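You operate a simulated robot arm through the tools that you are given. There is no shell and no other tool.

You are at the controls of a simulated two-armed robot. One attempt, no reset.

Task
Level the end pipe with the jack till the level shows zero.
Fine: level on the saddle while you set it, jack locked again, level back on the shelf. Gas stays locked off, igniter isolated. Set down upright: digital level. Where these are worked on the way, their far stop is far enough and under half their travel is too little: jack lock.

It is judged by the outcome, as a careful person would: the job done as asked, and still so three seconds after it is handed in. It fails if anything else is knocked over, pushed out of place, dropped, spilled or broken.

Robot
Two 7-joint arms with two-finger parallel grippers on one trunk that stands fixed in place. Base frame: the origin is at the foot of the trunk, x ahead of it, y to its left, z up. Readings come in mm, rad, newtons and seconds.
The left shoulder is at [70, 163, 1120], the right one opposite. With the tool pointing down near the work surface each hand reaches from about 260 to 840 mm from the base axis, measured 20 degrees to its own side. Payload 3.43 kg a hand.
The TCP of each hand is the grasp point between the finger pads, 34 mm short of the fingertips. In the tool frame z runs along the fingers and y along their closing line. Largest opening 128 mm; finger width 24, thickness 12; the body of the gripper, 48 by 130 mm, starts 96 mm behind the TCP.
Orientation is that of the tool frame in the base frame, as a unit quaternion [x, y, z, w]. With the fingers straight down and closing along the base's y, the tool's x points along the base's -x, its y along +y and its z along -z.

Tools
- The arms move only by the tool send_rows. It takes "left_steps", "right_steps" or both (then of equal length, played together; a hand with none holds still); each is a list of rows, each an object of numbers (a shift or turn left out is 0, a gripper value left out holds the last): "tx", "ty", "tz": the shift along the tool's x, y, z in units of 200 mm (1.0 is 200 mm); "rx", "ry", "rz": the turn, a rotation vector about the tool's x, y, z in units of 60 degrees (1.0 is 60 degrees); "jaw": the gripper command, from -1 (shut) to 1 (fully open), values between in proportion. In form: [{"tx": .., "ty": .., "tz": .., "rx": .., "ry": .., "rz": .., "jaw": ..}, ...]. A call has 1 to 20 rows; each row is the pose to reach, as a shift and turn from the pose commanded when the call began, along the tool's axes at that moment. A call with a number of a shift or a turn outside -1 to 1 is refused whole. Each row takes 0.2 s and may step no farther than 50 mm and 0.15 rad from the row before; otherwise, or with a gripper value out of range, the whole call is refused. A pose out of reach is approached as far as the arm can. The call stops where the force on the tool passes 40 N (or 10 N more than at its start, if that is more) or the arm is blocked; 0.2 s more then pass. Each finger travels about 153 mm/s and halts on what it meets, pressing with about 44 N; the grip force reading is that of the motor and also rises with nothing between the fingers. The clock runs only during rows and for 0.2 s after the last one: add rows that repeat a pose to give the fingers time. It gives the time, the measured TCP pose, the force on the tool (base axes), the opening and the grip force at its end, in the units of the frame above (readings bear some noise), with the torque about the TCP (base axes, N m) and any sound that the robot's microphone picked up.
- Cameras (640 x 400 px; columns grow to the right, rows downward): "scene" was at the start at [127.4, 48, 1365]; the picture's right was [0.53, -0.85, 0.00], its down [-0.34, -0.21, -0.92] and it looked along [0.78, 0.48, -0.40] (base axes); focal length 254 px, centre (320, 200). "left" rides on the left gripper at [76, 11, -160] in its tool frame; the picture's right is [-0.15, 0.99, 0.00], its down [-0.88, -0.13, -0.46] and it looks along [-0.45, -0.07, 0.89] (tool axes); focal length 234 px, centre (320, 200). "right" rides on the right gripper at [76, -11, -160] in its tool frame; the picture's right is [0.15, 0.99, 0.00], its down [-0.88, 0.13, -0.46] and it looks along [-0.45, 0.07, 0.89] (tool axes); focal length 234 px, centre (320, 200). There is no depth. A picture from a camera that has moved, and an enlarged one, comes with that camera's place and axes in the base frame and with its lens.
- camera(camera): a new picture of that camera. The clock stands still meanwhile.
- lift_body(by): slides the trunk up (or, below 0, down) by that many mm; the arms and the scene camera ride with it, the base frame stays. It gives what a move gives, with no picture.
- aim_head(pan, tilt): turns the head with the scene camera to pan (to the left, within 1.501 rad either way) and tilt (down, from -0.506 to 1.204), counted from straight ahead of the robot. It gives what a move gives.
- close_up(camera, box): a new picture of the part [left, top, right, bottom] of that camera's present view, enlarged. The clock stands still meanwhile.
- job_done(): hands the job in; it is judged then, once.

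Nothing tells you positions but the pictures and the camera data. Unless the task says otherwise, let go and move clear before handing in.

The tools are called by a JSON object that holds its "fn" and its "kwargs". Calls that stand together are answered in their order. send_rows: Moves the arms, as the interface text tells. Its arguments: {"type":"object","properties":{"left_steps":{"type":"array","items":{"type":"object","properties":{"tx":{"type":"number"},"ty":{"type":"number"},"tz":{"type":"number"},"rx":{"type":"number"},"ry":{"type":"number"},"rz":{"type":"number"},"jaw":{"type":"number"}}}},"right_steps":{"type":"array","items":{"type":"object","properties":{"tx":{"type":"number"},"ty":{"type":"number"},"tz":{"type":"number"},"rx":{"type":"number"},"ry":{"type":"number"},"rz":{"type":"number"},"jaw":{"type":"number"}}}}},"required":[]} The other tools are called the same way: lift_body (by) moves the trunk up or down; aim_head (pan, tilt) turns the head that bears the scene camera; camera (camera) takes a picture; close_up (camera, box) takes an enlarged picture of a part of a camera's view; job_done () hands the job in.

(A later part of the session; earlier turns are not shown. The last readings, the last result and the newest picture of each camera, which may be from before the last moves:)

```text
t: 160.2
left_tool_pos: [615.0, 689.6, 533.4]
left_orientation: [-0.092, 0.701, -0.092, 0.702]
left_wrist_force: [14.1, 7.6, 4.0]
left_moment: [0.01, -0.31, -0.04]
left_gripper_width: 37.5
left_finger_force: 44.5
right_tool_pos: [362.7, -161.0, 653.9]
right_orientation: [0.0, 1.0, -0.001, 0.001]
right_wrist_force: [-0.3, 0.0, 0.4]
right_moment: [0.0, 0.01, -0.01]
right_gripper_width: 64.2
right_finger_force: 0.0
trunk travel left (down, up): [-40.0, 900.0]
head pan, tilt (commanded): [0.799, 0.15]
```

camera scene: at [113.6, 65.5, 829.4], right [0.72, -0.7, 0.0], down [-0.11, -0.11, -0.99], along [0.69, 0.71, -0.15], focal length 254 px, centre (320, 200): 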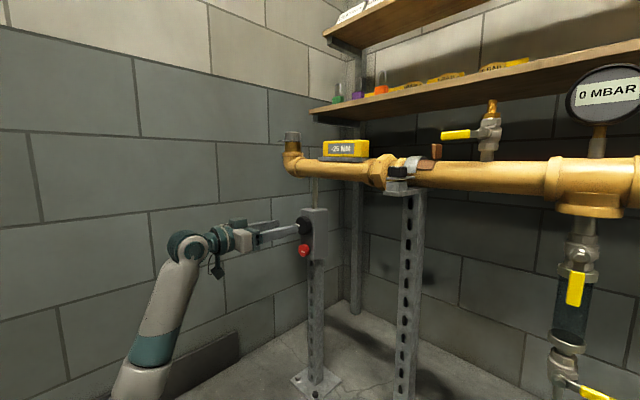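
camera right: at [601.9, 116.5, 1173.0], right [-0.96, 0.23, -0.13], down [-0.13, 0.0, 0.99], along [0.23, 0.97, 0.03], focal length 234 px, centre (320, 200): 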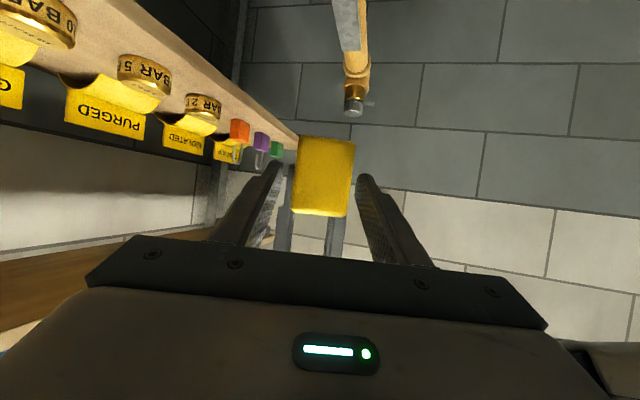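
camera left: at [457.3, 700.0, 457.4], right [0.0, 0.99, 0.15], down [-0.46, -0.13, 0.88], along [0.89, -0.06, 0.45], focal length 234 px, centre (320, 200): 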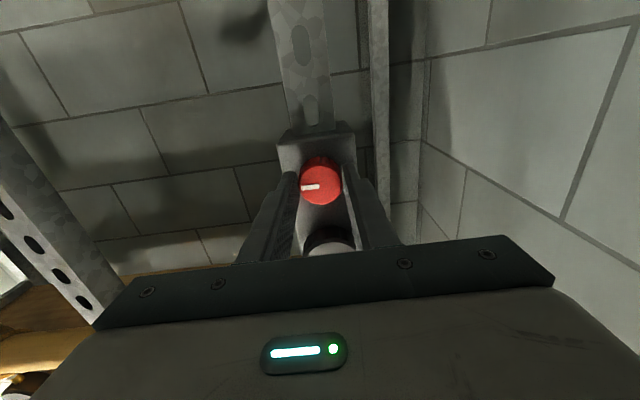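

{"fn": "send_rows", "kwargs": {"left_steps": [{"rz": -0.11}, {"rz": -0.22}, {"rz": -0.33}, {"rz": -0.33}]}}

{"fn": "close_up", "kwargs": {"camera": "left", "box": [260, 130, 380, 220]}}

```text
t: 161.2
left_tool_pos: [614.9, 689.1, 533.5]
left_orientation: [-0.211, 0.674, -0.213, 0.675]
left_wrist_force: [-12.4, -1.1, -2.7]
left_moment: [0.01, -0.1, 0.31]
left_gripper_width: 37.6
left_finger_force: 44.9
right_tool_pos: [361.3, -162.0, 653.9]
right_orientation: [0.0, 1.0, 0.0, 0.0]
right_wrist_force: [-0.8, 0.9, 0.0]
right_moment: [-0.03, 0.0, -0.02]
right_gripper_width: 63.7
right_finger_force: 0.1
trunk travel left (down, up): [-40.0, 900.0]
head pan, tilt (commanded): [0.799, 0.15]
```

```text
4.44 times, centred on (320, 175) of left
camera zoom: at [456.7, 653.8, 465.3], right [0.0, 0.89, -0.45], down [-0.46, 0.4, 0.8], along [0.89, 0.2, 0.41], focal length 1041 px, centre (320, 311)
```

zoom: 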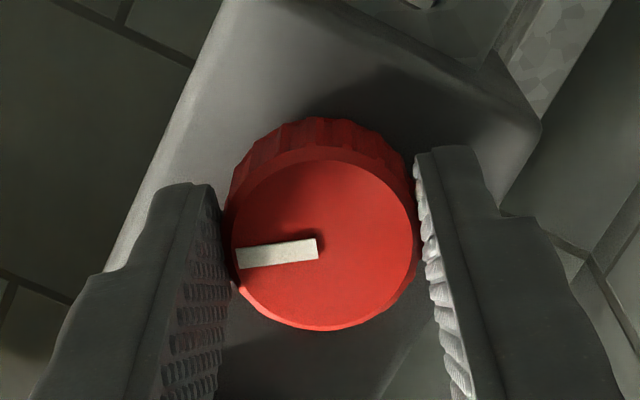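

Turning smoothly (35° so far). Continuing counter-clockwise, watching the torque about x for the stop.

{"fn": "send_rows", "kwargs": {"left_steps": [{"rz": -0.1}, {"rz": -0.2}, {"rz": -0.3}, {"rz": -0.3}]}}

{"fn": "send_rows", "kwargs": {"left_steps": [{"rz": -0.1}, {"rz": -0.2}, {"rz": -0.3}, {"rz": -0.3}]}}

{"fn": "close_up", "kwargs": {"camera": "left", "box": [260, 130, 380, 220]}}

```text
t: 162.2
left_tool_pos: [616.3, 688.6, 534.6]
left_orientation: [-0.313, 0.633, -0.316, 0.634]
left_wrist_force: [-28.9, -9.8, -5.1]
left_moment: [0.02, 0.77, -0.48]
left_gripper_width: 37.9
left_finger_force: 45.1
right_tool_pos: [362.9, -161.6, 653.8]
right_orientation: [0.001, 1.0, -0.001, 0.001]
right_wrist_force: [0.0, -0.3, 0.6]
right_moment: [0.0, -0.02, 0.01]
right_gripper_width: 63.8
right_finger_force: 0.0
trunk travel left (down, up): [-40.0, 900.0]
head pan, tilt (commanded): [0.799, 0.15]
```

```text
t: 163.2
left_tool_pos: [614.9, 688.2, 534.9]
left_orientation: [-0.41, 0.575, -0.41, 0.577]
left_wrist_force: [-19.3, -4.3, -1.7]
left_moment: [-0.02, 0.28, -0.35]
left_gripper_width: 37.5
left_finger_force: 44.5
right_tool_pos: [362.6, -161.9, 656.6]
right_orientation: [0.001, 1.0, 0.0, 0.0]
right_wrist_force: [-0.8, -0.5, 0.0]
right_moment: [0.05, 0.04, 0.0]
right_gripper_width: 63.9
right_finger_force: 0.1
trunk travel left (down, up): [-40.0, 900.0]
head pan, tilt (commanded): [0.799, 0.15]
```

```text
4.44 times, centred on (320, 175) of left
camera zoom: at [457.0, 619.2, 498.9], right [0.0, 0.46, -0.89], down [-0.46, 0.79, 0.41], along [0.89, 0.4, 0.21], focal length 1041 px, centre (320, 311)
```

zoom: 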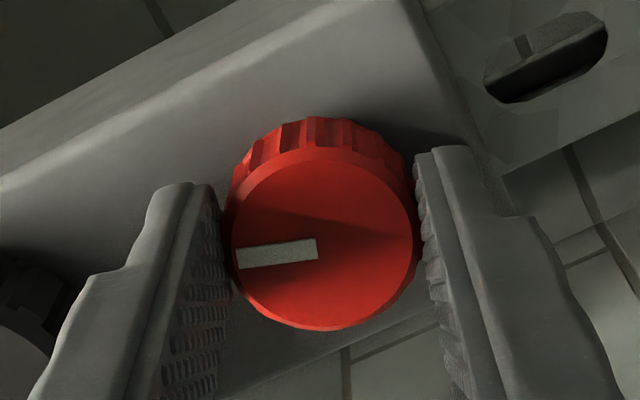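

71° and still free. Continuing.

{"fn": "send_rows", "kwargs": {"left_steps": [{"rz": -0.1}, {"rz": -0.2}, {"rz": -0.3}, {"rz": -0.3}]}}

{"fn": "send_rows", "kwargs": {"left_steps": [{"rz": -0.1}, {"rz": -0.2}, {"rz": -0.25}, {"rz": -0.25}]}}

{"fn": "close_up", "kwargs": {"camera": "left", "box": [260, 130, 380, 220]}}

{"fn": "close_up", "kwargs": {"camera": "scene", "box": [260, 200, 360, 280]}}

```text
t: 164.2
left_tool_pos: [614.2, 689.2, 534.6]
left_orientation: [-0.494, 0.504, -0.496, 0.506]
left_wrist_force: [-24.9, -6.2, 4.0]
left_moment: [0.02, 0.15, -0.05]
left_gripper_width: 37.8
left_finger_force: 44.7
right_tool_pos: [361.8, -161.5, 653.5]
right_orientation: [0.002, 1.0, 0.001, 0.001]
right_wrist_force: [0.9, 0.0, -0.6]
right_moment: [-0.01, 0.04, 0.01]
right_gripper_width: 64.1
right_finger_force: 0.0
trunk travel left (down, up): [-40.0, 900.0]
head pan, tilt (commanded): [0.799, 0.15]
```

```text
t: 165.2
left_tool_pos: [617.9, 686.4, 535.3]
left_orientation: [0.555, -0.435, 0.558, -0.438]
left_wrist_force: [2.0, 1.1, 16.9]
left_moment: [1.03, -0.29, -0.19]
left_gripper_width: 36.8
left_finger_force: 45.2
right_tool_pos: [360.9, -163.2, 654.6]
right_orientation: [0.001, 1.0, -0.001, 0.001]
right_wrist_force: [0.3, 0.8, 0.7]
right_moment: [0.04, 0.02, 0.02]
right_gripper_width: 64.1
right_finger_force: 0.0
trunk travel left (down, up): [-40.0, 900.0]
head pan, tilt (commanded): [0.799, 0.15]
```

```text
4.44 times, centred on (320, 175) of left
camera zoom: at [458.2, 610.5, 542.3], right [0.01, -0.09, -1.0], down [-0.46, 0.89, -0.09], along [0.89, 0.45, -0.04], focal length 1041 px, centre (320, 311)
```

zoom: 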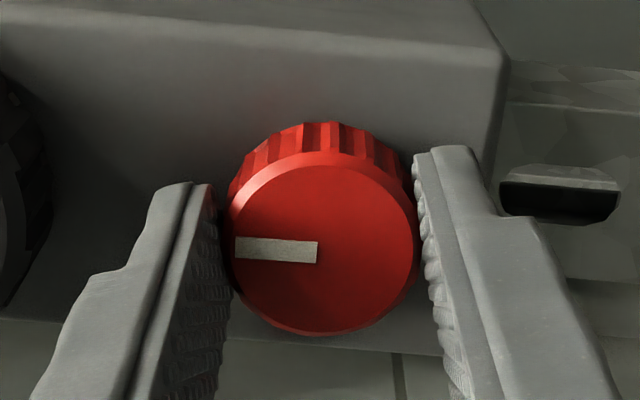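

```text
5.00 times, centred on (310, 240) of scene
camera zoom: at [112.8, 64.3, 829.9], right [0.72, -0.7, 0.0], down [-0.1, -0.11, -0.99], along [0.69, 0.71, -0.15], focal length 1272 px, centre (370, 0)
```

zoom: 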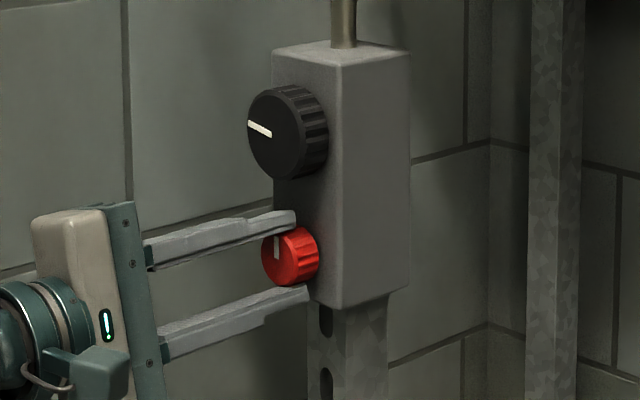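

The torque rose to about 1 Nm at 90°, with the mark now at 12 o'clock: that is the far stop, so the lock is released. I'll open, back out, and check.

{"fn": "send_rows", "kwargs": {"left_steps": [{"jaw": -0.3}, {"jaw": -0.125}, {"jaw": -0.125}, {"tz": -0.12, "jaw": -0.125}, {"tz": -0.3, "jaw": -0.125}, {"tz": -0.45, "jaw": -0.125}, {"tz": -0.45, "jaw": -0.125}]}}

{"fn": "camera", "kwargs": {"camera": "left"}}

{"fn": "camera", "kwargs": {"camera": "scene"}}

```text
t: 166.8
left_tool_pos: [523.1, 688.3, 532.2]
left_orientation: [0.556, -0.436, 0.557, -0.437]
left_wrist_force: [-0.2, 0.3, 0.2]
left_moment: [0.0, 0.03, 0.0]
left_gripper_width: 56.3
left_finger_force: 0.1
right_tool_pos: [361.6, -162.2, 654.0]
right_orientation: [0.002, 1.0, 0.0, 0.0]
right_wrist_force: [0.6, -0.9, 1.3]
right_moment: [0.03, 0.04, 0.0]
right_gripper_width: 63.7
right_finger_force: 0.0
trunk travel left (down, up): [-40.0, 900.0]
head pan, tilt (commanded): [0.799, 0.15]
```

```text
taken
camera left: at [364.6, 610.9, 540.1], right [0.0, -0.09, -1.0], down [-0.46, 0.89, -0.08], along [0.89, 0.45, -0.04], focal length 234 px, centre (320, 200)
```

left: 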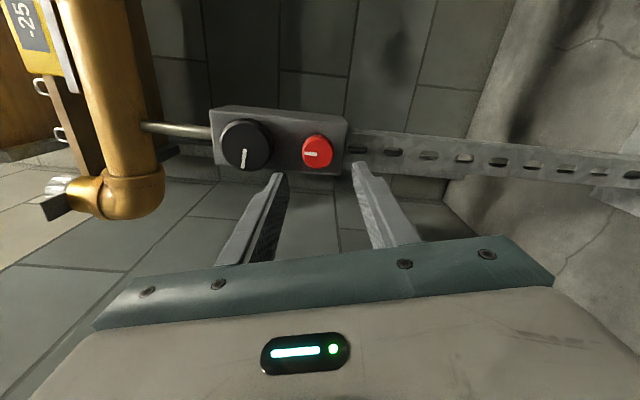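

```text
taken
camera scene: at [113.5, 65.5, 829.5], right [0.72, -0.7, 0.0], down [-0.1, -0.11, -0.99], along [0.69, 0.71, -0.15], focal length 254 px, centre (320, 200)
```

scene: 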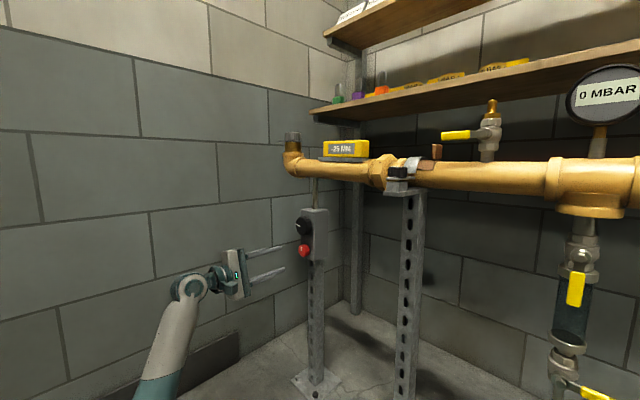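

Lock mark is at 12 o'clock and the level still reads −25. Rotating the hand back to neutral and lining up on the black jack knob.

{"fn": "send_rows", "kwargs": {"left_steps": [{"rz": 0.14, "jaw": 0.2}, {"rz": 0.28}, {"rz": 0.42}, {"rz": 0.56}, {"rz": 0.7}, {"rz": 0.84}, {"rz": 0.98}, {"rz": 0.98}]}}

{"fn": "send_rows", "kwargs": {"left_steps": [{"rz": 0.14, "jaw": 0.3}, {"rz": 0.28}, {"rz": 0.42}, {"rz": 0.56}, {"rz": 0.7}, {"rz": 0.756}, {"rz": 0.756}]}}

```text
t: 168.6
left_tool_pos: [527.9, 689.2, 531.7]
left_orientation: [-0.27, 0.653, -0.27, 0.654]
left_wrist_force: [0.5, -0.4, -0.7]
left_moment: [-0.02, 0.0, -0.01]
left_gripper_width: 76.6
left_finger_force: 0.0
right_tool_pos: [361.7, -163.4, 655.4]
right_orientation: [0.001, 1.0, 0.0, -0.001]
right_wrist_force: [-0.3, 0.2, 0.0]
right_moment: [-0.01, -0.01, 0.0]
right_gripper_width: 63.9
right_finger_force: 0.1
trunk travel left (down, up): [-40.0, 900.0]
head pan, tilt (commanded): [0.799, 0.15]
```

```text
t: 170.2
left_tool_pos: [527.0, 688.2, 533.2]
left_orientation: [0.003, 0.707, 0.003, 0.708]
left_wrist_force: [-0.1, 0.3, -0.5]
left_moment: [0.0, 0.0, 0.03]
left_gripper_width: 83.2
left_finger_force: 0.0
right_tool_pos: [362.9, -161.3, 654.4]
right_orientation: [0.001, 1.0, 0.0, 0.0]
right_wrist_force: [-0.7, 0.0, 0.7]
right_moment: [-0.02, -0.01, -0.04]
right_gripper_width: 63.8
right_finger_force: 0.1
trunk travel left (down, up): [-40.0, 900.0]
head pan, tilt (commanded): [0.799, 0.15]
```

{"fn": "send_rows", "kwargs": {"left_steps": [{"tx": -0.15}, {"tx": -0.3}, {"tx": -0.427, "ty": 0.005}, {"tx": -0.427, "ty": 0.005}]}}

{"fn": "camera", "kwargs": {"camera": "left"}}

```text
t: 171.2
left_tool_pos: [528.3, 689.8, 618.6]
left_orientation: [0.002, 0.707, 0.001, 0.707]
left_wrist_force: [0.6, -0.2, -1.2]
left_moment: [0.01, 0.01, 0.01]
left_gripper_width: 83.1
left_finger_force: 0.0
right_tool_pos: [362.5, -162.1, 654.2]
right_orientation: [0.001, 1.0, 0.0, -0.001]
right_wrist_force: [0.5, 0.2, -0.5]
right_moment: [0.02, 0.03, -0.01]
right_gripper_width: 63.9
right_finger_force: 0.0
trunk travel left (down, up): [-40.0, 900.0]
head pan, tilt (commanded): [0.799, 0.15]
```

```text
taken
camera left: at [368.9, 700.1, 542.8], right [0.0, 0.99, 0.15], down [-0.46, -0.13, 0.88], along [0.89, -0.07, 0.45], focal length 234 px, centre (320, 200)
```

left: 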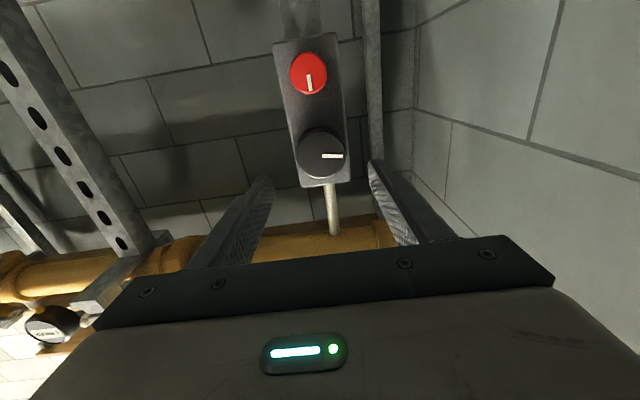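

Perfectly centred on the black knob. Advancing and gripping.

{"fn": "send_rows", "kwargs": {"left_steps": [{"tz": 0.12}, {"tz": 0.24}, {"tz": 0.36}, {"tz": 0.435}, {"tz": 0.435}]}}

{"fn": "send_rows", "kwargs": {"left_steps": [{"jaw": 0.1}, {"jaw": 0.0}, {"jaw": -0.1}, {"jaw": -0.3}, {"jaw": -1.0}, {"jaw": -1.0}, {"jaw": -1.0}]}}

{"fn": "close_up", "kwargs": {"camera": "left", "box": [240, 110, 400, 230]}}

{"fn": "close_up", "kwargs": {"camera": "scene", "box": [300, 130, 400, 180]}}

```text
t: 172.3
left_tool_pos: [613.7, 689.8, 618.9]
left_orientation: [0.001, 0.707, 0.002, 0.708]
left_wrist_force: [-0.4, -0.6, 0.0]
left_moment: [0.03, 0.0, -0.01]
left_gripper_width: 83.3
left_finger_force: 0.0
right_tool_pos: [362.7, -162.8, 654.2]
right_orientation: [0.0, 1.0, 0.0, 0.0]
right_wrist_force: [-0.1, -0.6, 0.1]
right_moment: [0.01, 0.0, 0.0]
right_gripper_width: 64.0
right_finger_force: 0.1
trunk travel left (down, up): [-40.0, 900.0]
head pan, tilt (commanded): [0.799, 0.15]
```

```text
t: 173.9
left_tool_pos: [614.3, 689.7, 617.9]
left_orientation: [0.001, 0.706, 0.002, 0.708]
left_wrist_force: [5.7, 11.7, 4.4]
left_moment: [-0.09, 0.14, 0.43]
left_gripper_width: 59.1
left_finger_force: 44.9
right_tool_pos: [362.5, -160.1, 653.8]
right_orientation: [0.0, 1.0, 0.0, 0.0]
right_wrist_force: [0.1, 0.3, 0.0]
right_moment: [0.03, -0.02, 0.02]
right_gripper_width: 64.0
right_finger_force: 0.0
trunk travel left (down, up): [-40.0, 900.0]
head pan, tilt (commanded): [0.799, 0.15]
```

```text
3.33 times, centred on (320, 170) of left
camera zoom: at [454.9, 700.6, 543.2], right [0.0, 0.99, 0.15], down [-0.46, -0.14, 0.88], along [0.89, -0.07, 0.45], focal length 781 px, centre (320, 300)
```

zoom: 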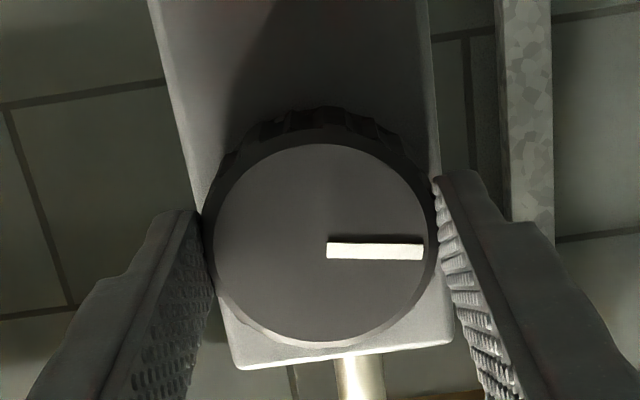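

```text
6.40 times, centred on (350, 155) of scene
camera zoom: at [113.6, 66.0, 829.5], right [0.72, -0.7, 0.0], down [-0.1, -0.11, -0.99], along [0.69, 0.71, -0.15], focal length 1628 px, centre (128, 488)
```

zoom: 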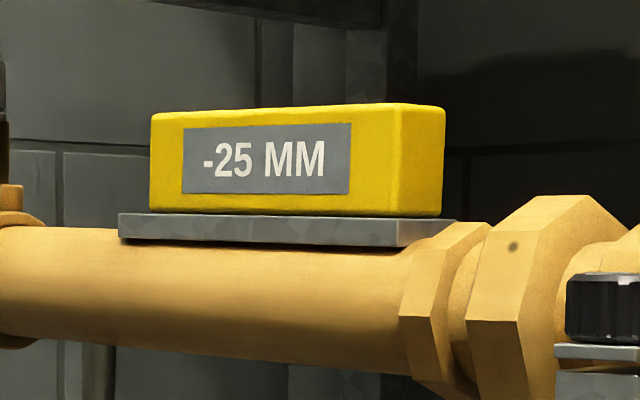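

Black knob gripped, level reading −25 MM clearly visible. Turning clockwise 15° to see the effect.

{"fn": "send_rows", "kwargs": {"left_steps": [{"rz": 0.08}, {"rz": 0.16}, {"rz": 0.25}, {"rz": 0.25}]}}

{"fn": "close_up", "kwargs": {"camera": "left", "box": [240, 110, 400, 230]}}

{"fn": "close_up", "kwargs": {"camera": "scene", "box": [300, 130, 400, 180]}}

```text
t: 174.9
left_tool_pos: [614.0, 689.9, 618.7]
left_orientation: [0.094, 0.7, 0.094, 0.702]
left_wrist_force: [17.4, 22.4, 9.5]
left_moment: [-0.1, -0.8, 0.41]
left_gripper_width: 59.1
left_finger_force: 45.2
right_tool_pos: [362.4, -162.0, 653.8]
right_orientation: [0.001, 1.0, 0.001, 0.001]
right_wrist_force: [-0.3, -0.1, 0.0]
right_moment: [0.06, -0.03, 0.02]
right_gripper_width: 63.9
right_finger_force: 0.0
trunk travel left (down, up): [-40.0, 900.0]
head pan, tilt (commanded): [0.799, 0.15]
```

```text
3.33 times, centred on (320, 170) of left
camera zoom: at [454.9, 720.1, 548.7], right [0.0, 0.92, 0.4], down [-0.46, -0.36, 0.81], along [0.89, -0.18, 0.42], focal length 781 px, centre (320, 300)
```

zoom: 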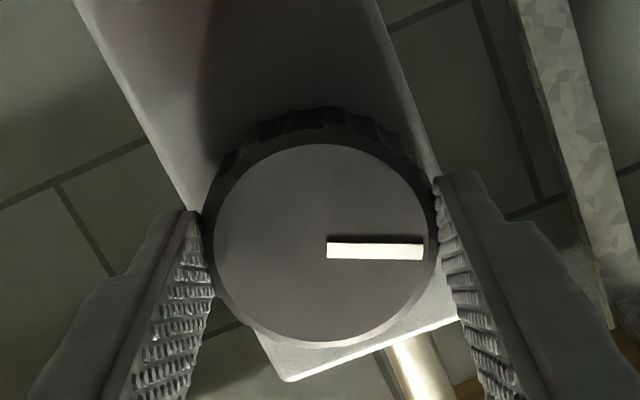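

```text
6.40 times, centred on (350, 155) of scene
camera zoom: at [113.9, 66.2, 829.5], right [0.72, -0.7, 0.0], down [-0.1, -0.11, -0.99], along [0.69, 0.71, -0.15], focal length 1628 px, centre (128, 488)
```

zoom: 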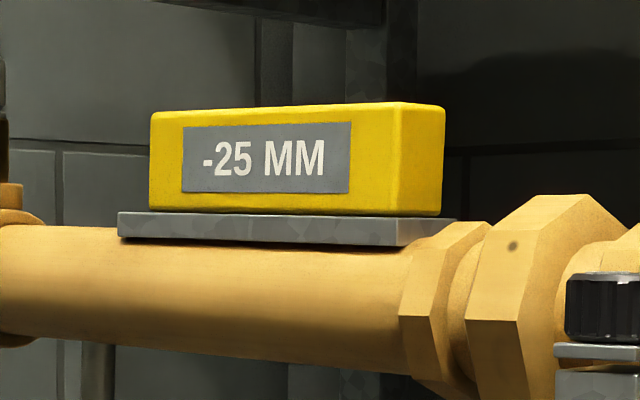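

Clockwise turns freely and the saddle's left end has risen slightly. I'll relieve side load and continue clockwise in steps.

{"fn": "send_rows", "kwargs": {"left_steps": [{"ty": 0.01, "tx": -0.002, "tz": 0.003}, {"ty": 0.01, "tx": -0.002, "tz": 0.003}]}}

{"fn": "send_rows", "kwargs": {"left_steps": [{"rz": 0.08}, {"rz": 0.16}, {"rz": 0.25}, {"rz": 0.25}]}}

{"fn": "close_up", "kwargs": {"camera": "scene", "box": [300, 130, 400, 180]}}

{"fn": "close_up", "kwargs": {"camera": "left", "box": [240, 110, 400, 230]}}

```text
t: 175.6
left_tool_pos: [614.3, 690.7, 619.5]
left_orientation: [0.095, 0.701, 0.093, 0.701]
left_wrist_force: [-0.9, 4.8, 1.0]
left_moment: [-0.05, -1.2, 0.18]
left_gripper_width: 58.9
left_finger_force: 45.2
right_tool_pos: [362.6, -162.1, 655.3]
right_orientation: [0.0, 1.0, 0.0, 0.0]
right_wrist_force: [0.8, -0.2, 0.1]
right_moment: [-0.04, 0.01, -0.01]
right_gripper_width: 63.9
right_finger_force: 0.1
trunk travel left (down, up): [-40.0, 900.0]
head pan, tilt (commanded): [0.799, 0.15]
```

```text
t: 176.6
left_tool_pos: [613.3, 690.0, 618.2]
left_orientation: [0.186, 0.682, 0.184, 0.683]
left_wrist_force: [-12.3, -2.9, -4.8]
left_moment: [0.01, 0.84, -0.19]
left_gripper_width: 58.8
left_finger_force: 44.6
right_tool_pos: [361.7, -161.8, 654.5]
right_orientation: [0.001, 1.0, 0.0, 0.0]
right_wrist_force: [0.3, 0.3, -0.2]
right_moment: [-0.03, 0.03, 0.02]
right_gripper_width: 63.8
right_finger_force: 0.1
trunk travel left (down, up): [-40.0, 900.0]
head pan, tilt (commanded): [0.799, 0.15]
```

```text
6.40 times, centred on (350, 155) of scene
camera zoom: at [113.1, 65.6, 829.5], right [0.72, -0.7, 0.0], down [-0.1, -0.11, -0.99], along [0.69, 0.71, -0.15], focal length 1628 px, centre (128, 488)
```

zoom: 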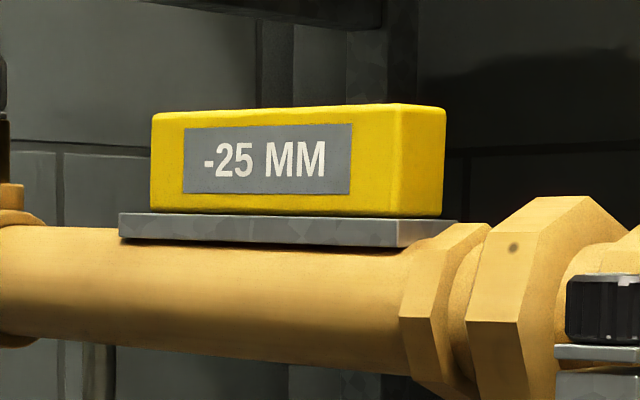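

```text
3.33 times, centred on (320, 170) of left
camera zoom: at [454.7, 738.0, 559.7], right [0.0, 0.78, 0.63], down [-0.46, -0.56, 0.69], along [0.89, -0.29, 0.36], focal length 781 px, centre (320, 300)
```

zoom: 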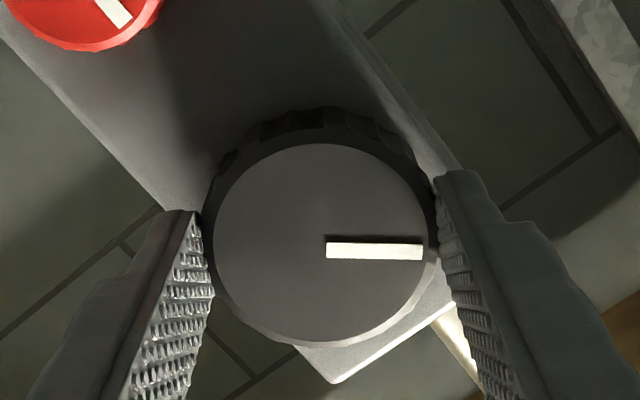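

No change at 30°. The display may step in 5 mm increments, so I'll continue clockwise.

{"fn": "send_rows", "kwargs": {"left_steps": [{"rz": 0.1}, {"rz": 0.2}, {"rz": 0.3}, {"rz": 0.4}, {"rz": 0.4}]}}

{"fn": "close_up", "kwargs": {"camera": "scene", "box": [300, 130, 400, 180]}}

{"fn": "close_up", "kwargs": {"camera": "left", "box": [240, 110, 400, 230]}}

```text
t: 177.8
left_tool_pos: [615.3, 691.0, 619.4]
left_orientation: [0.323, 0.629, 0.323, 0.629]
left_wrist_force: [24.6, 3.9, 4.9]
left_moment: [-0.52, -0.04, -0.69]
left_gripper_width: 59.6
left_finger_force: 44.8
right_tool_pos: [363.7, -161.7, 652.9]
right_orientation: [0.001, 1.0, 0.0, -0.001]
right_wrist_force: [0.4, -0.1, 0.1]
right_moment: [0.04, 0.0, -0.03]
right_gripper_width: 64.1
right_finger_force: 0.0
trunk travel left (down, up): [-40.0, 900.0]
head pan, tilt (commanded): [0.799, 0.15]
```

```text
6.40 times, centred on (350, 155) of scene
camera zoom: at [115.1, 65.3, 829.5], right [0.72, -0.7, 0.0], down [-0.11, -0.11, -0.99], along [0.69, 0.71, -0.15], focal length 1628 px, centre (128, 488)
```

zoom: 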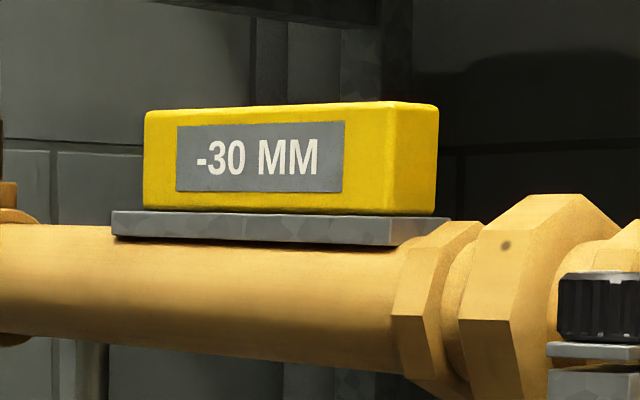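

```text
3.33 times, centred on (320, 170) of left
camera zoom: at [455.1, 758.5, 584.5], right [0.0, 0.46, 0.89], down [-0.46, -0.79, 0.41], along [0.89, -0.41, 0.21], focal length 781 px, centre (320, 300)
```

zoom: 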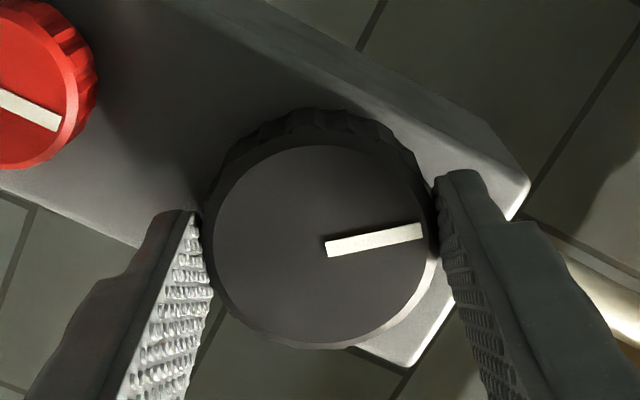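

Clockwise lowered it to −30 MM and hit a stop (torque rose, knob lagging), so I need counter-clockwise. From here I have plenty of wrist travel that way.

{"fn": "send_rows", "kwargs": {"left_steps": [{"rz": -0.1, "tz": 0.004}, {"rz": -0.2, "tz": 0.004}, {"rz": -0.3, "tz": 0.004}, {"rz": -0.4, "tz": 0.004}, {"rz": -0.5, "tz": 0.004}, {"rz": -0.6, "tz": 0.004}, {"rz": -0.6, "tz": 0.004}]}}

{"fn": "close_up", "kwargs": {"camera": "scene", "box": [300, 130, 400, 180]}}

{"fn": "close_up", "kwargs": {"camera": "left", "box": [240, 110, 400, 230]}}

```text
t: 179.3
left_tool_pos: [614.4, 689.7, 619.3]
left_orientation: [0.112, 0.698, 0.111, 0.698]
left_wrist_force: [-8.1, -7.0, -5.7]
left_moment: [-0.15, 0.94, 0.46]
left_gripper_width: 59.6
left_finger_force: 45.1
right_tool_pos: [361.8, -162.6, 654.7]
right_orientation: [0.0, 1.0, 0.0, 0.0]
right_wrist_force: [-0.4, 0.4, 0.0]
right_moment: [-0.01, 0.01, 0.0]
right_gripper_width: 64.0
right_finger_force: 0.1
trunk travel left (down, up): [-40.0, 900.0]
head pan, tilt (commanded): [0.799, 0.15]
```

```text
6.40 times, centred on (350, 155) of scene
camera zoom: at [113.4, 65.5, 829.4], right [0.72, -0.7, 0.0], down [-0.1, -0.11, -0.99], along [0.69, 0.71, -0.15], focal length 1628 px, centre (128, 488)
```

zoom: 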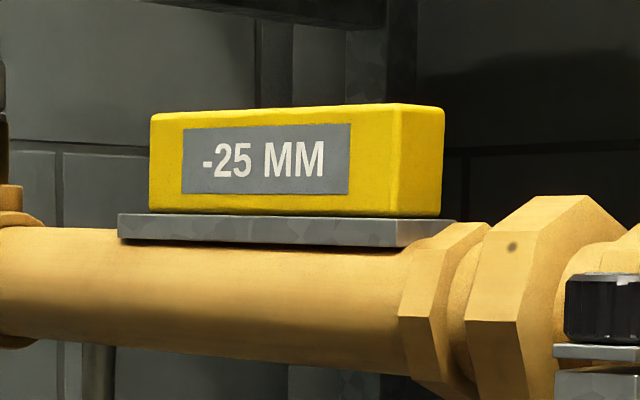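

```text
3.33 times, centred on (320, 170) of left
camera zoom: at [455.1, 724.1, 550.7], right [0.0, 0.89, 0.45], down [-0.46, -0.4, 0.8], along [0.89, -0.2, 0.41], focal length 781 px, centre (320, 300)
```

zoom: 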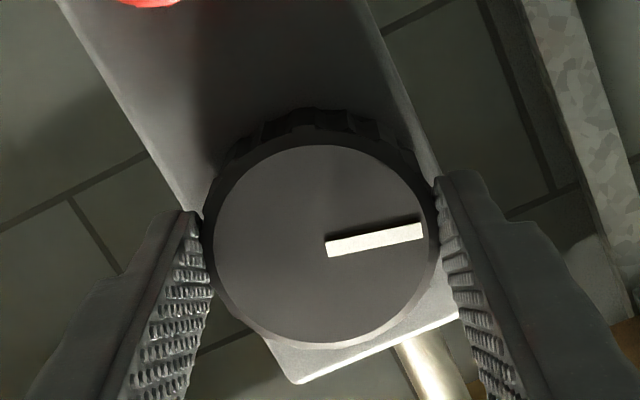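

{"fn": "send_rows", "kwargs": {"left_steps": [{"rz": -0.1}, {"rz": -0.2}, {"rz": -0.3}, {"rz": -0.4}, {"rz": -0.5}, {"rz": -0.5}]}}

{"fn": "close_up", "kwargs": {"camera": "scene", "box": [300, 130, 400, 180]}}

```text
t: 180.8
left_tool_pos: [614.5, 689.8, 619.0]
left_orientation: [-0.071, 0.704, -0.074, 0.703]
left_wrist_force: [-17.9, -9.2, -5.6]
left_moment: [0.06, -0.39, 0.28]
left_gripper_width: 59.3
left_finger_force: 44.6
right_tool_pos: [362.0, -161.7, 654.3]
right_orientation: [-0.001, 1.0, 0.0, 0.001]
right_wrist_force: [0.4, -0.6, -0.1]
right_moment: [0.04, 0.0, -0.01]
right_gripper_width: 64.1
right_finger_force: 0.1
trunk travel left (down, up): [-40.0, 900.0]
head pan, tilt (commanded): [0.799, 0.15]
stopped in row 6 (left hand): the force on the tool passed its limit at 41 N (the readings are from after the stop); the commanded pose is now the measured one
```

```text
6.40 times, centred on (350, 155) of scene
camera zoom: at [113.1, 65.8, 829.8], right [0.72, -0.7, 0.0], down [-0.1, -0.11, -0.99], along [0.69, 0.71, -0.15], focal length 1628 px, centre (128, 488)
```

zoom: 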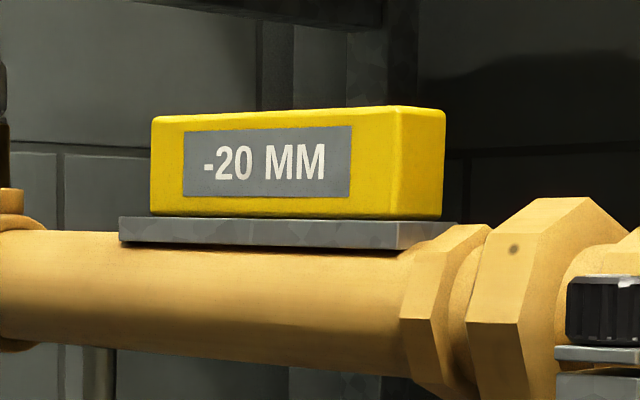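

−20 MM now, so counter-clockwise is the right way. It stopped only on a brief axial force; continuing in smaller chunks.

{"fn": "send_rows", "kwargs": {"left_steps": [{"rz": -0.1}, {"rz": -0.2}, {"rz": -0.3}, {"rz": -0.4}, {"rz": -0.4}]}}

{"fn": "close_up", "kwargs": {"camera": "scene", "box": [300, 130, 400, 180]}}

```text
t: 182.0
left_tool_pos: [613.0, 689.0, 619.0]
left_orientation: [-0.215, 0.673, -0.219, 0.673]
left_wrist_force: [-14.3, -13.8, -1.3]
left_moment: [-0.12, 0.18, -0.19]
left_gripper_width: 59.5
left_finger_force: 44.7
right_tool_pos: [363.3, -162.0, 654.2]
right_orientation: [0.001, 1.0, 0.001, 0.001]
right_wrist_force: [-0.2, 0.9, 0.0]
right_moment: [0.04, 0.0, 0.0]
right_gripper_width: 64.3
right_finger_force: 0.1
trunk travel left (down, up): [-40.0, 900.0]
head pan, tilt (commanded): [0.799, 0.15]
```

```text
6.40 times, centred on (350, 155) of scene
camera zoom: at [112.9, 64.8, 829.7], right [0.72, -0.7, 0.0], down [-0.1, -0.11, -0.99], along [0.69, 0.71, -0.15], focal length 1628 px, centre (128, 488)
```

zoom: 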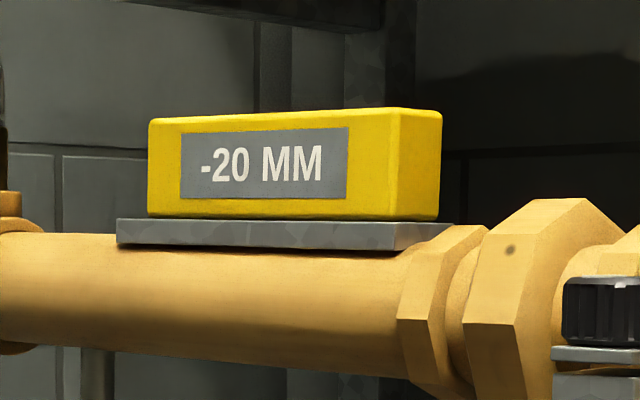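

{"fn": "send_rows", "kwargs": {"left_steps": [{"rz": -0.1, "ty": -0.003}, {"rz": -0.2, "ty": -0.005}, {"rz": -0.3, "ty": -0.005}, {"rz": -0.4, "ty": -0.005}, {"rz": -0.4, "ty": -0.005}]}}

{"fn": "close_up", "kwargs": {"camera": "scene", "box": [300, 130, 400, 180]}}

```text
t: 183.2
left_tool_pos: [613.9, 689.2, 619.4]
left_orientation: [-0.351, 0.614, -0.352, 0.612]
left_wrist_force: [-4.0, -11.3, -0.9]
left_moment: [-0.16, 0.33, -0.54]
left_gripper_width: 59.6
left_finger_force: 45.0
right_tool_pos: [362.3, -162.0, 653.5]
right_orientation: [0.002, 1.0, 0.0, 0.0]
right_wrist_force: [0.4, -0.1, -0.4]
right_moment: [-0.04, -0.01, 0.03]
right_gripper_width: 64.0
right_finger_force: 0.1
trunk travel left (down, up): [-40.0, 900.0]
head pan, tilt (commanded): [0.799, 0.15]
```

```text
6.40 times, centred on (350, 155) of scene
camera zoom: at [113.4, 65.0, 829.6], right [0.72, -0.7, 0.0], down [-0.1, -0.11, -0.99], along [0.69, 0.71, -0.15], focal length 1628 px, centre (128, 488)
```

zoom: 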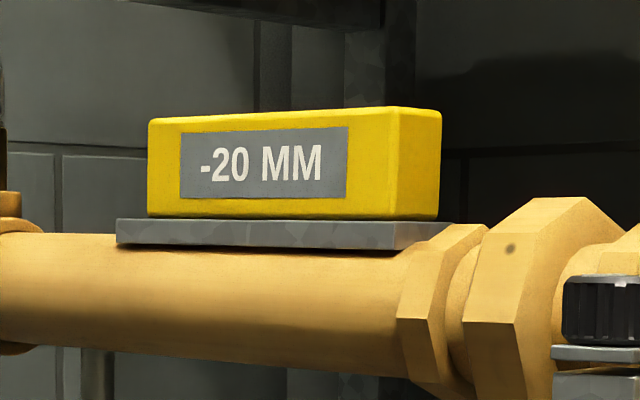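

{"fn": "close_up", "kwargs": {"camera": "left", "box": [240, 110, 400, 230]}}

```text
3.33 times, centred on (320, 170) of left
camera zoom: at [455.0, 628.7, 572.4], right [0.0, 0.62, -0.78], down [-0.45, 0.7, 0.56], along [0.89, 0.35, 0.28], focal length 781 px, centre (320, 300)
```

zoom: 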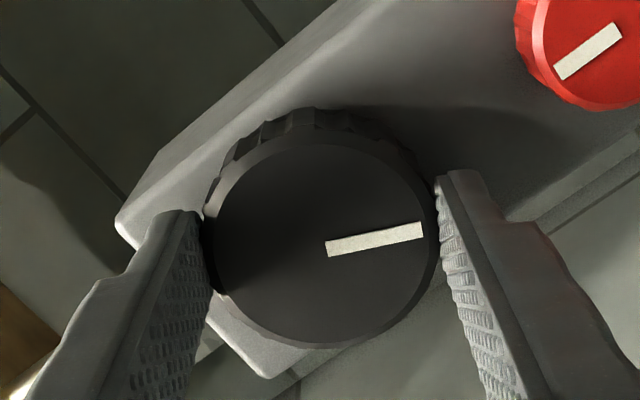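

The knob is following the hand. Continuing counter-clockwise.

{"fn": "send_rows", "kwargs": {"left_steps": [{"rz": -0.1}, {"rz": -0.2}, {"rz": -0.3}, {"rz": -0.3}]}}

{"fn": "close_up", "kwargs": {"camera": "scene", "box": [300, 130, 400, 180]}}

{"fn": "send_rows", "kwargs": {"left_steps": [{"rz": -0.1}, {"rz": -0.2}, {"rz": -0.3}, {"rz": -0.3}]}}

{"fn": "close_up", "kwargs": {"camera": "scene", "box": [300, 130, 400, 180]}}

```text
t: 184.2
left_tool_pos: [614.8, 688.2, 619.1]
left_orientation: [-0.444, 0.55, -0.444, 0.551]
left_wrist_force: [10.1, 2.1, 7.6]
left_moment: [-0.12, 0.41, -0.29]
left_gripper_width: 59.5
left_finger_force: 45.1
right_tool_pos: [362.5, -160.8, 653.5]
right_orientation: [0.001, 1.0, 0.0, 0.0]
right_wrist_force: [-0.1, -0.7, -0.6]
right_moment: [0.0, -0.01, 0.0]
right_gripper_width: 64.1
right_finger_force: 0.1
trunk travel left (down, up): [-40.0, 900.0]
head pan, tilt (commanded): [0.799, 0.15]
```

```text
6.40 times, centred on (350, 155) of scene
camera zoom: at [113.7, 65.2, 829.6], right [0.72, -0.7, 0.0], down [-0.1, -0.11, -0.99], along [0.69, 0.71, -0.15], focal length 1628 px, centre (128, 488)
```

zoom: 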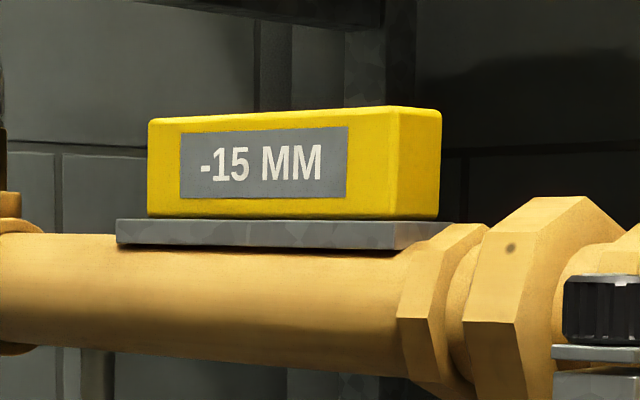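

```text
t: 185.2
left_tool_pos: [614.9, 688.5, 620.8]
left_orientation: [0.525, -0.474, 0.526, -0.473]
left_wrist_force: [-4.2, -1.6, 7.5]
left_moment: [-0.14, -0.13, 0.22]
left_gripper_width: 59.3
left_finger_force: 45.0
right_tool_pos: [361.8, -161.5, 654.7]
right_orientation: [0.001, 1.0, 0.001, 0.0]
right_wrist_force: [-0.1, -0.6, -0.2]
right_moment: [0.01, -0.01, -0.03]
right_gripper_width: 64.1
right_finger_force: 0.0
trunk travel left (down, up): [-40.0, 900.0]
head pan, tilt (commanded): [0.799, 0.15]
```

```text
6.40 times, centred on (350, 155) of scene
camera zoom: at [112.6, 64.9, 829.7], right [0.72, -0.7, 0.0], down [-0.1, -0.11, -0.99], along [0.69, 0.71, -0.15], focal length 1628 px, centre (128, 488)
```

zoom: 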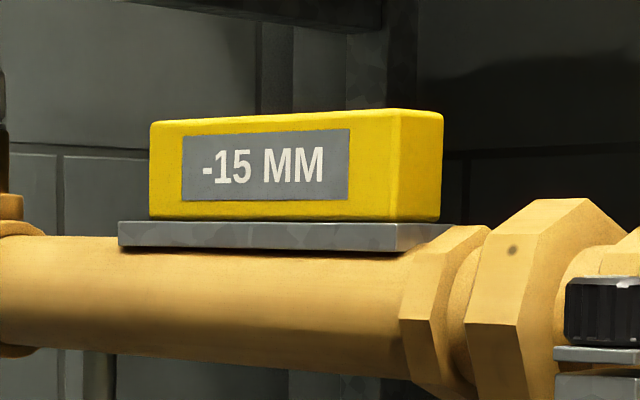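

−15 MM. Continuing as far as the wrist allows.

{"fn": "send_rows", "kwargs": {"left_steps": [{"rz": -0.1}, {"rz": -0.2}, {"rz": -0.3}, {"rz": -0.4}, {"rz": -0.4}]}}

{"fn": "close_up", "kwargs": {"camera": "scene", "box": [300, 130, 400, 180]}}

```text
t: 186.4
left_tool_pos: [614.2, 688.3, 620.9]
left_orientation: [0.611, -0.355, 0.613, -0.354]
left_wrist_force: [-5.4, -3.5, 10.9]
left_moment: [-0.08, -0.44, -0.1]
left_gripper_width: 59.2
left_finger_force: 44.9
right_tool_pos: [361.5, -161.4, 654.2]
right_orientation: [0.001, 1.0, 0.001, 0.001]
right_wrist_force: [-0.6, -0.5, -0.1]
right_moment: [-0.02, -0.02, 0.02]
right_gripper_width: 64.0
right_finger_force: 0.0
trunk travel left (down, up): [-40.0, 900.0]
head pan, tilt (commanded): [0.799, 0.15]
```

```text
6.40 times, centred on (350, 155) of scene
camera zoom: at [112.6, 64.5, 829.8], right [0.72, -0.7, 0.0], down [-0.1, -0.11, -0.99], along [0.69, 0.71, -0.15], focal length 1628 px, centre (128, 488)
```

zoom: 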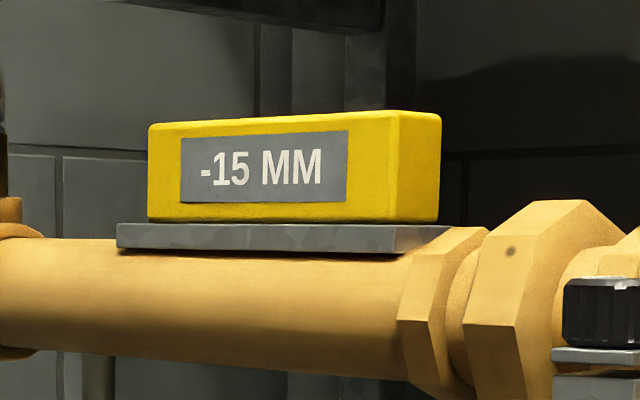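

{"fn": "send_rows", "kwargs": {"left_steps": [{"rz": -0.1}, {"rz": -0.2}, {"rz": -0.3}, {"rz": -0.4}, {"rz": -0.4}]}}

{"fn": "close_up", "kwargs": {"camera": "scene", "box": [300, 130, 400, 180]}}

{"fn": "close_up", "kwargs": {"camera": "left", "box": [240, 110, 400, 230]}}

```text
t: 187.6
left_tool_pos: [614.7, 689.3, 620.9]
left_orientation: [0.671, -0.22, 0.673, -0.22]
left_wrist_force: [11.4, 11.7, 22.5]
left_moment: [-0.08, 0.13, -0.06]
left_gripper_width: 59.3
left_finger_force: 45.3
right_tool_pos: [363.0, -163.1, 655.4]
right_orientation: [0.001, 1.0, 0.001, 0.001]
right_wrist_force: [-0.3, -0.5, -0.1]
right_moment: [-0.02, 0.03, -0.01]
right_gripper_width: 64.1
right_finger_force: 0.0
trunk travel left (down, up): [-40.0, 900.0]
head pan, tilt (commanded): [0.799, 0.15]
```

```text
6.40 times, centred on (350, 155) of scene
camera zoom: at [112.9, 64.6, 829.9], right [0.72, -0.7, 0.0], down [-0.1, -0.11, -0.99], along [0.69, 0.71, -0.15], focal length 1628 px, centre (128, 488)
```

zoom: 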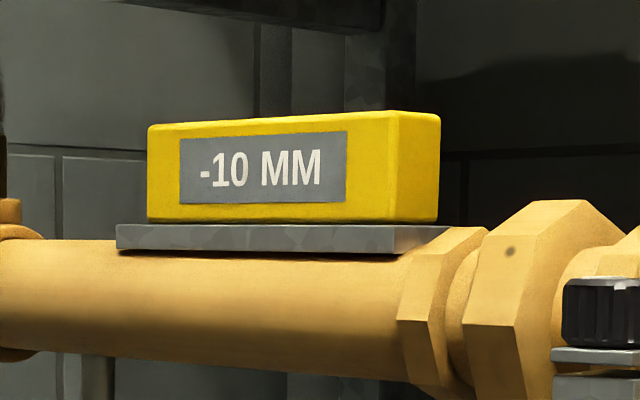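

```text
3.33 times, centred on (320, 170) of left
camera zoom: at [455.1, 634.7, 675.7], right [0.0, -0.71, -0.7], down [-0.45, 0.63, -0.63], along [0.89, 0.32, -0.32], focal length 781 px, centre (320, 300)
```

zoom: 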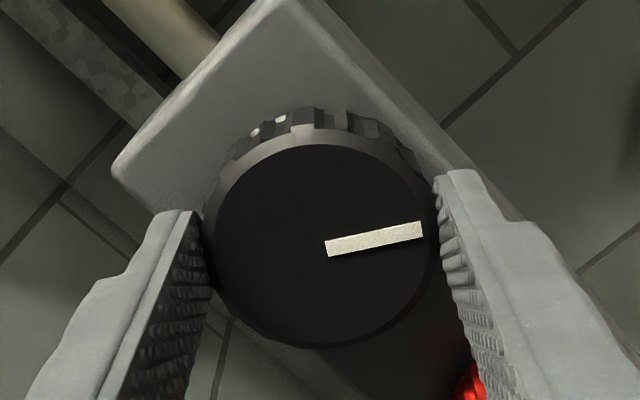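

−10 MM. Easing the side force a touch and continuing.

{"fn": "send_rows", "kwargs": {"left_steps": [{"tx": 0.005, "ty": -0.01, "tz": 0.002}, {"tx": 0.005, "ty": -0.01, "tz": 0.002, "rz": -0.1}, {"tx": 0.005, "ty": -0.01, "tz": 0.002, "rz": -0.2}, {"tx": 0.005, "ty": -0.01, "tz": 0.002, "rz": -0.3}, {"tx": 0.005, "ty": -0.01, "tz": 0.002, "rz": -0.3}]}}

{"fn": "close_up", "kwargs": {"camera": "scene", "box": [300, 130, 400, 180]}}

```text
t: 188.8
left_tool_pos: [613.7, 689.9, 622.5]
left_orientation: [0.699, -0.114, 0.698, -0.109]
left_wrist_force: [-20.5, -12.8, -2.8]
left_moment: [-0.15, -0.36, -0.12]
left_gripper_width: 59.5
left_finger_force: 44.9
right_tool_pos: [361.6, -162.1, 654.9]
right_orientation: [0.001, 1.0, 0.0, 0.001]
right_wrist_force: [-0.3, -0.7, -0.9]
right_moment: [-0.02, 0.0, 0.01]
right_gripper_width: 63.8
right_finger_force: 0.0
trunk travel left (down, up): [-40.0, 900.0]
head pan, tilt (commanded): [0.799, 0.15]
```

```text
6.40 times, centred on (350, 155) of scene
camera zoom: at [112.3, 64.9, 829.6], right [0.72, -0.7, 0.0], down [-0.1, -0.11, -0.99], along [0.69, 0.71, -0.15], focal length 1628 px, centre (128, 488)
```

zoom: 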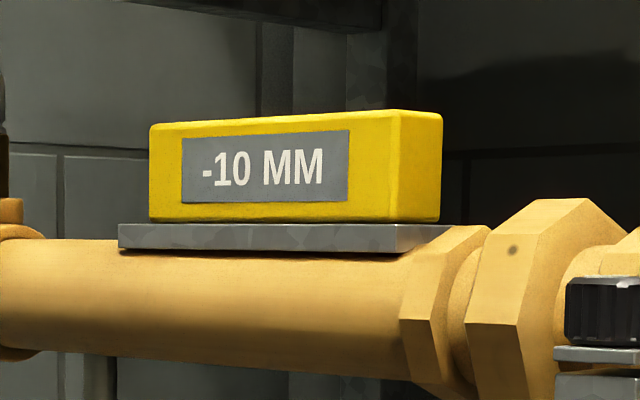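

{"fn": "send_rows", "kwargs": {"left_steps": [{"rz": -0.1}, {"rz": -0.2}, {"rz": -0.3}, {"rz": -0.3}]}}

{"fn": "close_up", "kwargs": {"camera": "scene", "box": [300, 130, 400, 180]}}

{"fn": "close_up", "kwargs": {"camera": "left", "box": [240, 110, 400, 230]}}

```text
t: 189.9
left_tool_pos: [615.4, 690.2, 621.2]
left_orientation: [0.707, -0.002, 0.707, 0.0]
left_wrist_force: [-23.5, -10.0, -4.7]
left_moment: [-0.01, 0.08, 0.21]
left_gripper_width: 59.5
left_finger_force: 45.1
right_tool_pos: [362.5, -162.5, 654.5]
right_orientation: [0.002, 1.0, 0.0, 0.001]
right_wrist_force: [0.4, 0.2, 0.3]
right_moment: [0.0, -0.01, 0.0]
right_gripper_width: 64.1
right_finger_force: 0.0
trunk travel left (down, up): [-40.0, 900.0]
head pan, tilt (commanded): [0.799, 0.15]
stopped in row 4 (left hand): the force on the tool passed its limit at 40 N (the readings are from after the stop); the commanded pose is now the measured one
```

```text
6.40 times, centred on (350, 155) of scene
camera zoom: at [112.9, 65.5, 829.7], right [0.72, -0.7, 0.0], down [-0.1, -0.11, -0.99], along [0.69, 0.71, -0.15], focal length 1628 px, centre (128, 488)
```

zoom: 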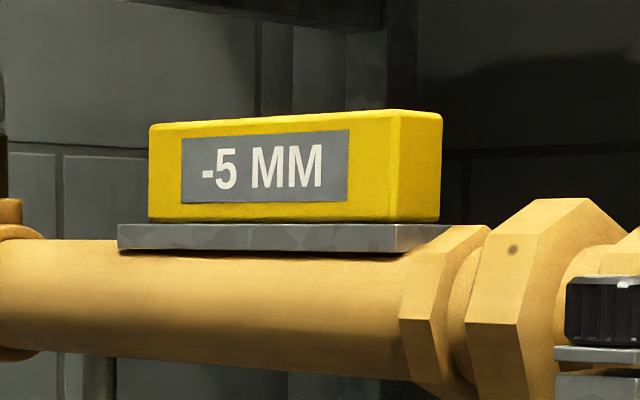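

```text
3.33 times, centred on (320, 170) of left
camera zoom: at [455.4, 678.4, 697.6], right [0.0, -0.99, -0.15], down [-0.46, 0.14, -0.88], along [0.89, 0.06, -0.45], focal length 781 px, centre (320, 300)
```

zoom: 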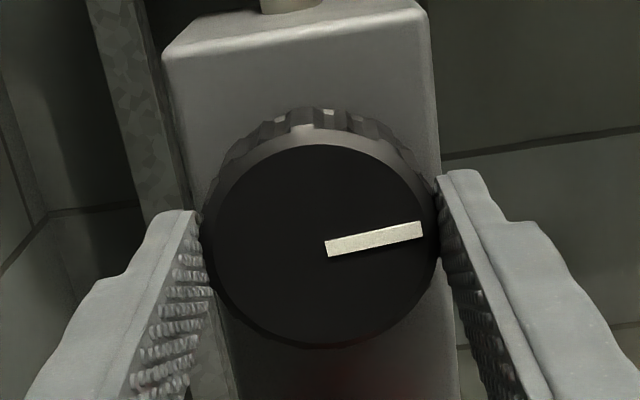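

−5 MM, close now. Continuing gently.

{"fn": "send_rows", "kwargs": {"left_steps": [{"rz": -0.1}, {"rz": -0.2}, {"rz": -0.3}, {"rz": -0.3}]}}

{"fn": "close_up", "kwargs": {"camera": "scene", "box": [300, 130, 400, 180]}}

{"fn": "close_up", "kwargs": {"camera": "left", "box": [240, 110, 400, 230]}}

```text
t: 190.9
left_tool_pos: [614.4, 690.6, 621.7]
left_orientation: [0.699, 0.11, 0.698, 0.111]
left_wrist_force: [-27.6, -8.5, -6.0]
left_moment: [-0.06, 0.45, -0.04]
left_gripper_width: 59.5
left_finger_force: 45.0
right_tool_pos: [362.1, -161.2, 655.0]
right_orientation: [0.001, 1.0, 0.0, 0.0]
right_wrist_force: [-0.4, 0.4, -0.5]
right_moment: [0.0, -0.01, 0.01]
right_gripper_width: 64.2
right_finger_force: 0.0
trunk travel left (down, up): [-40.0, 900.0]
head pan, tilt (commanded): [0.799, 0.15]
```

```text
6.40 times, centred on (350, 155) of scene
camera zoom: at [112.4, 65.5, 829.7], right [0.72, -0.7, 0.0], down [-0.1, -0.11, -0.99], along [0.69, 0.71, -0.15], focal length 1628 px, centre (128, 488)
```

zoom: 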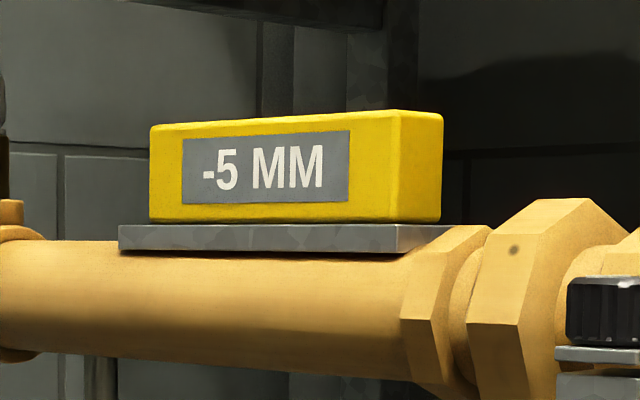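

```text
3.33 times, centred on (320, 170) of left
camera zoom: at [455.6, 702.7, 697.6], right [0.0, -0.99, 0.17], down [-0.46, -0.15, -0.88], along [0.89, -0.08, -0.45], focal length 781 px, centre (320, 300)
```

zoom: 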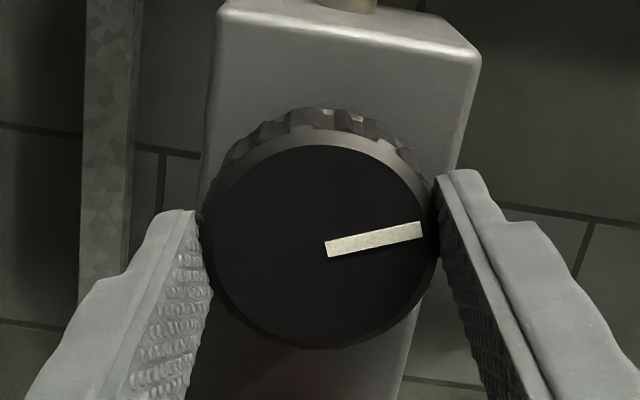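

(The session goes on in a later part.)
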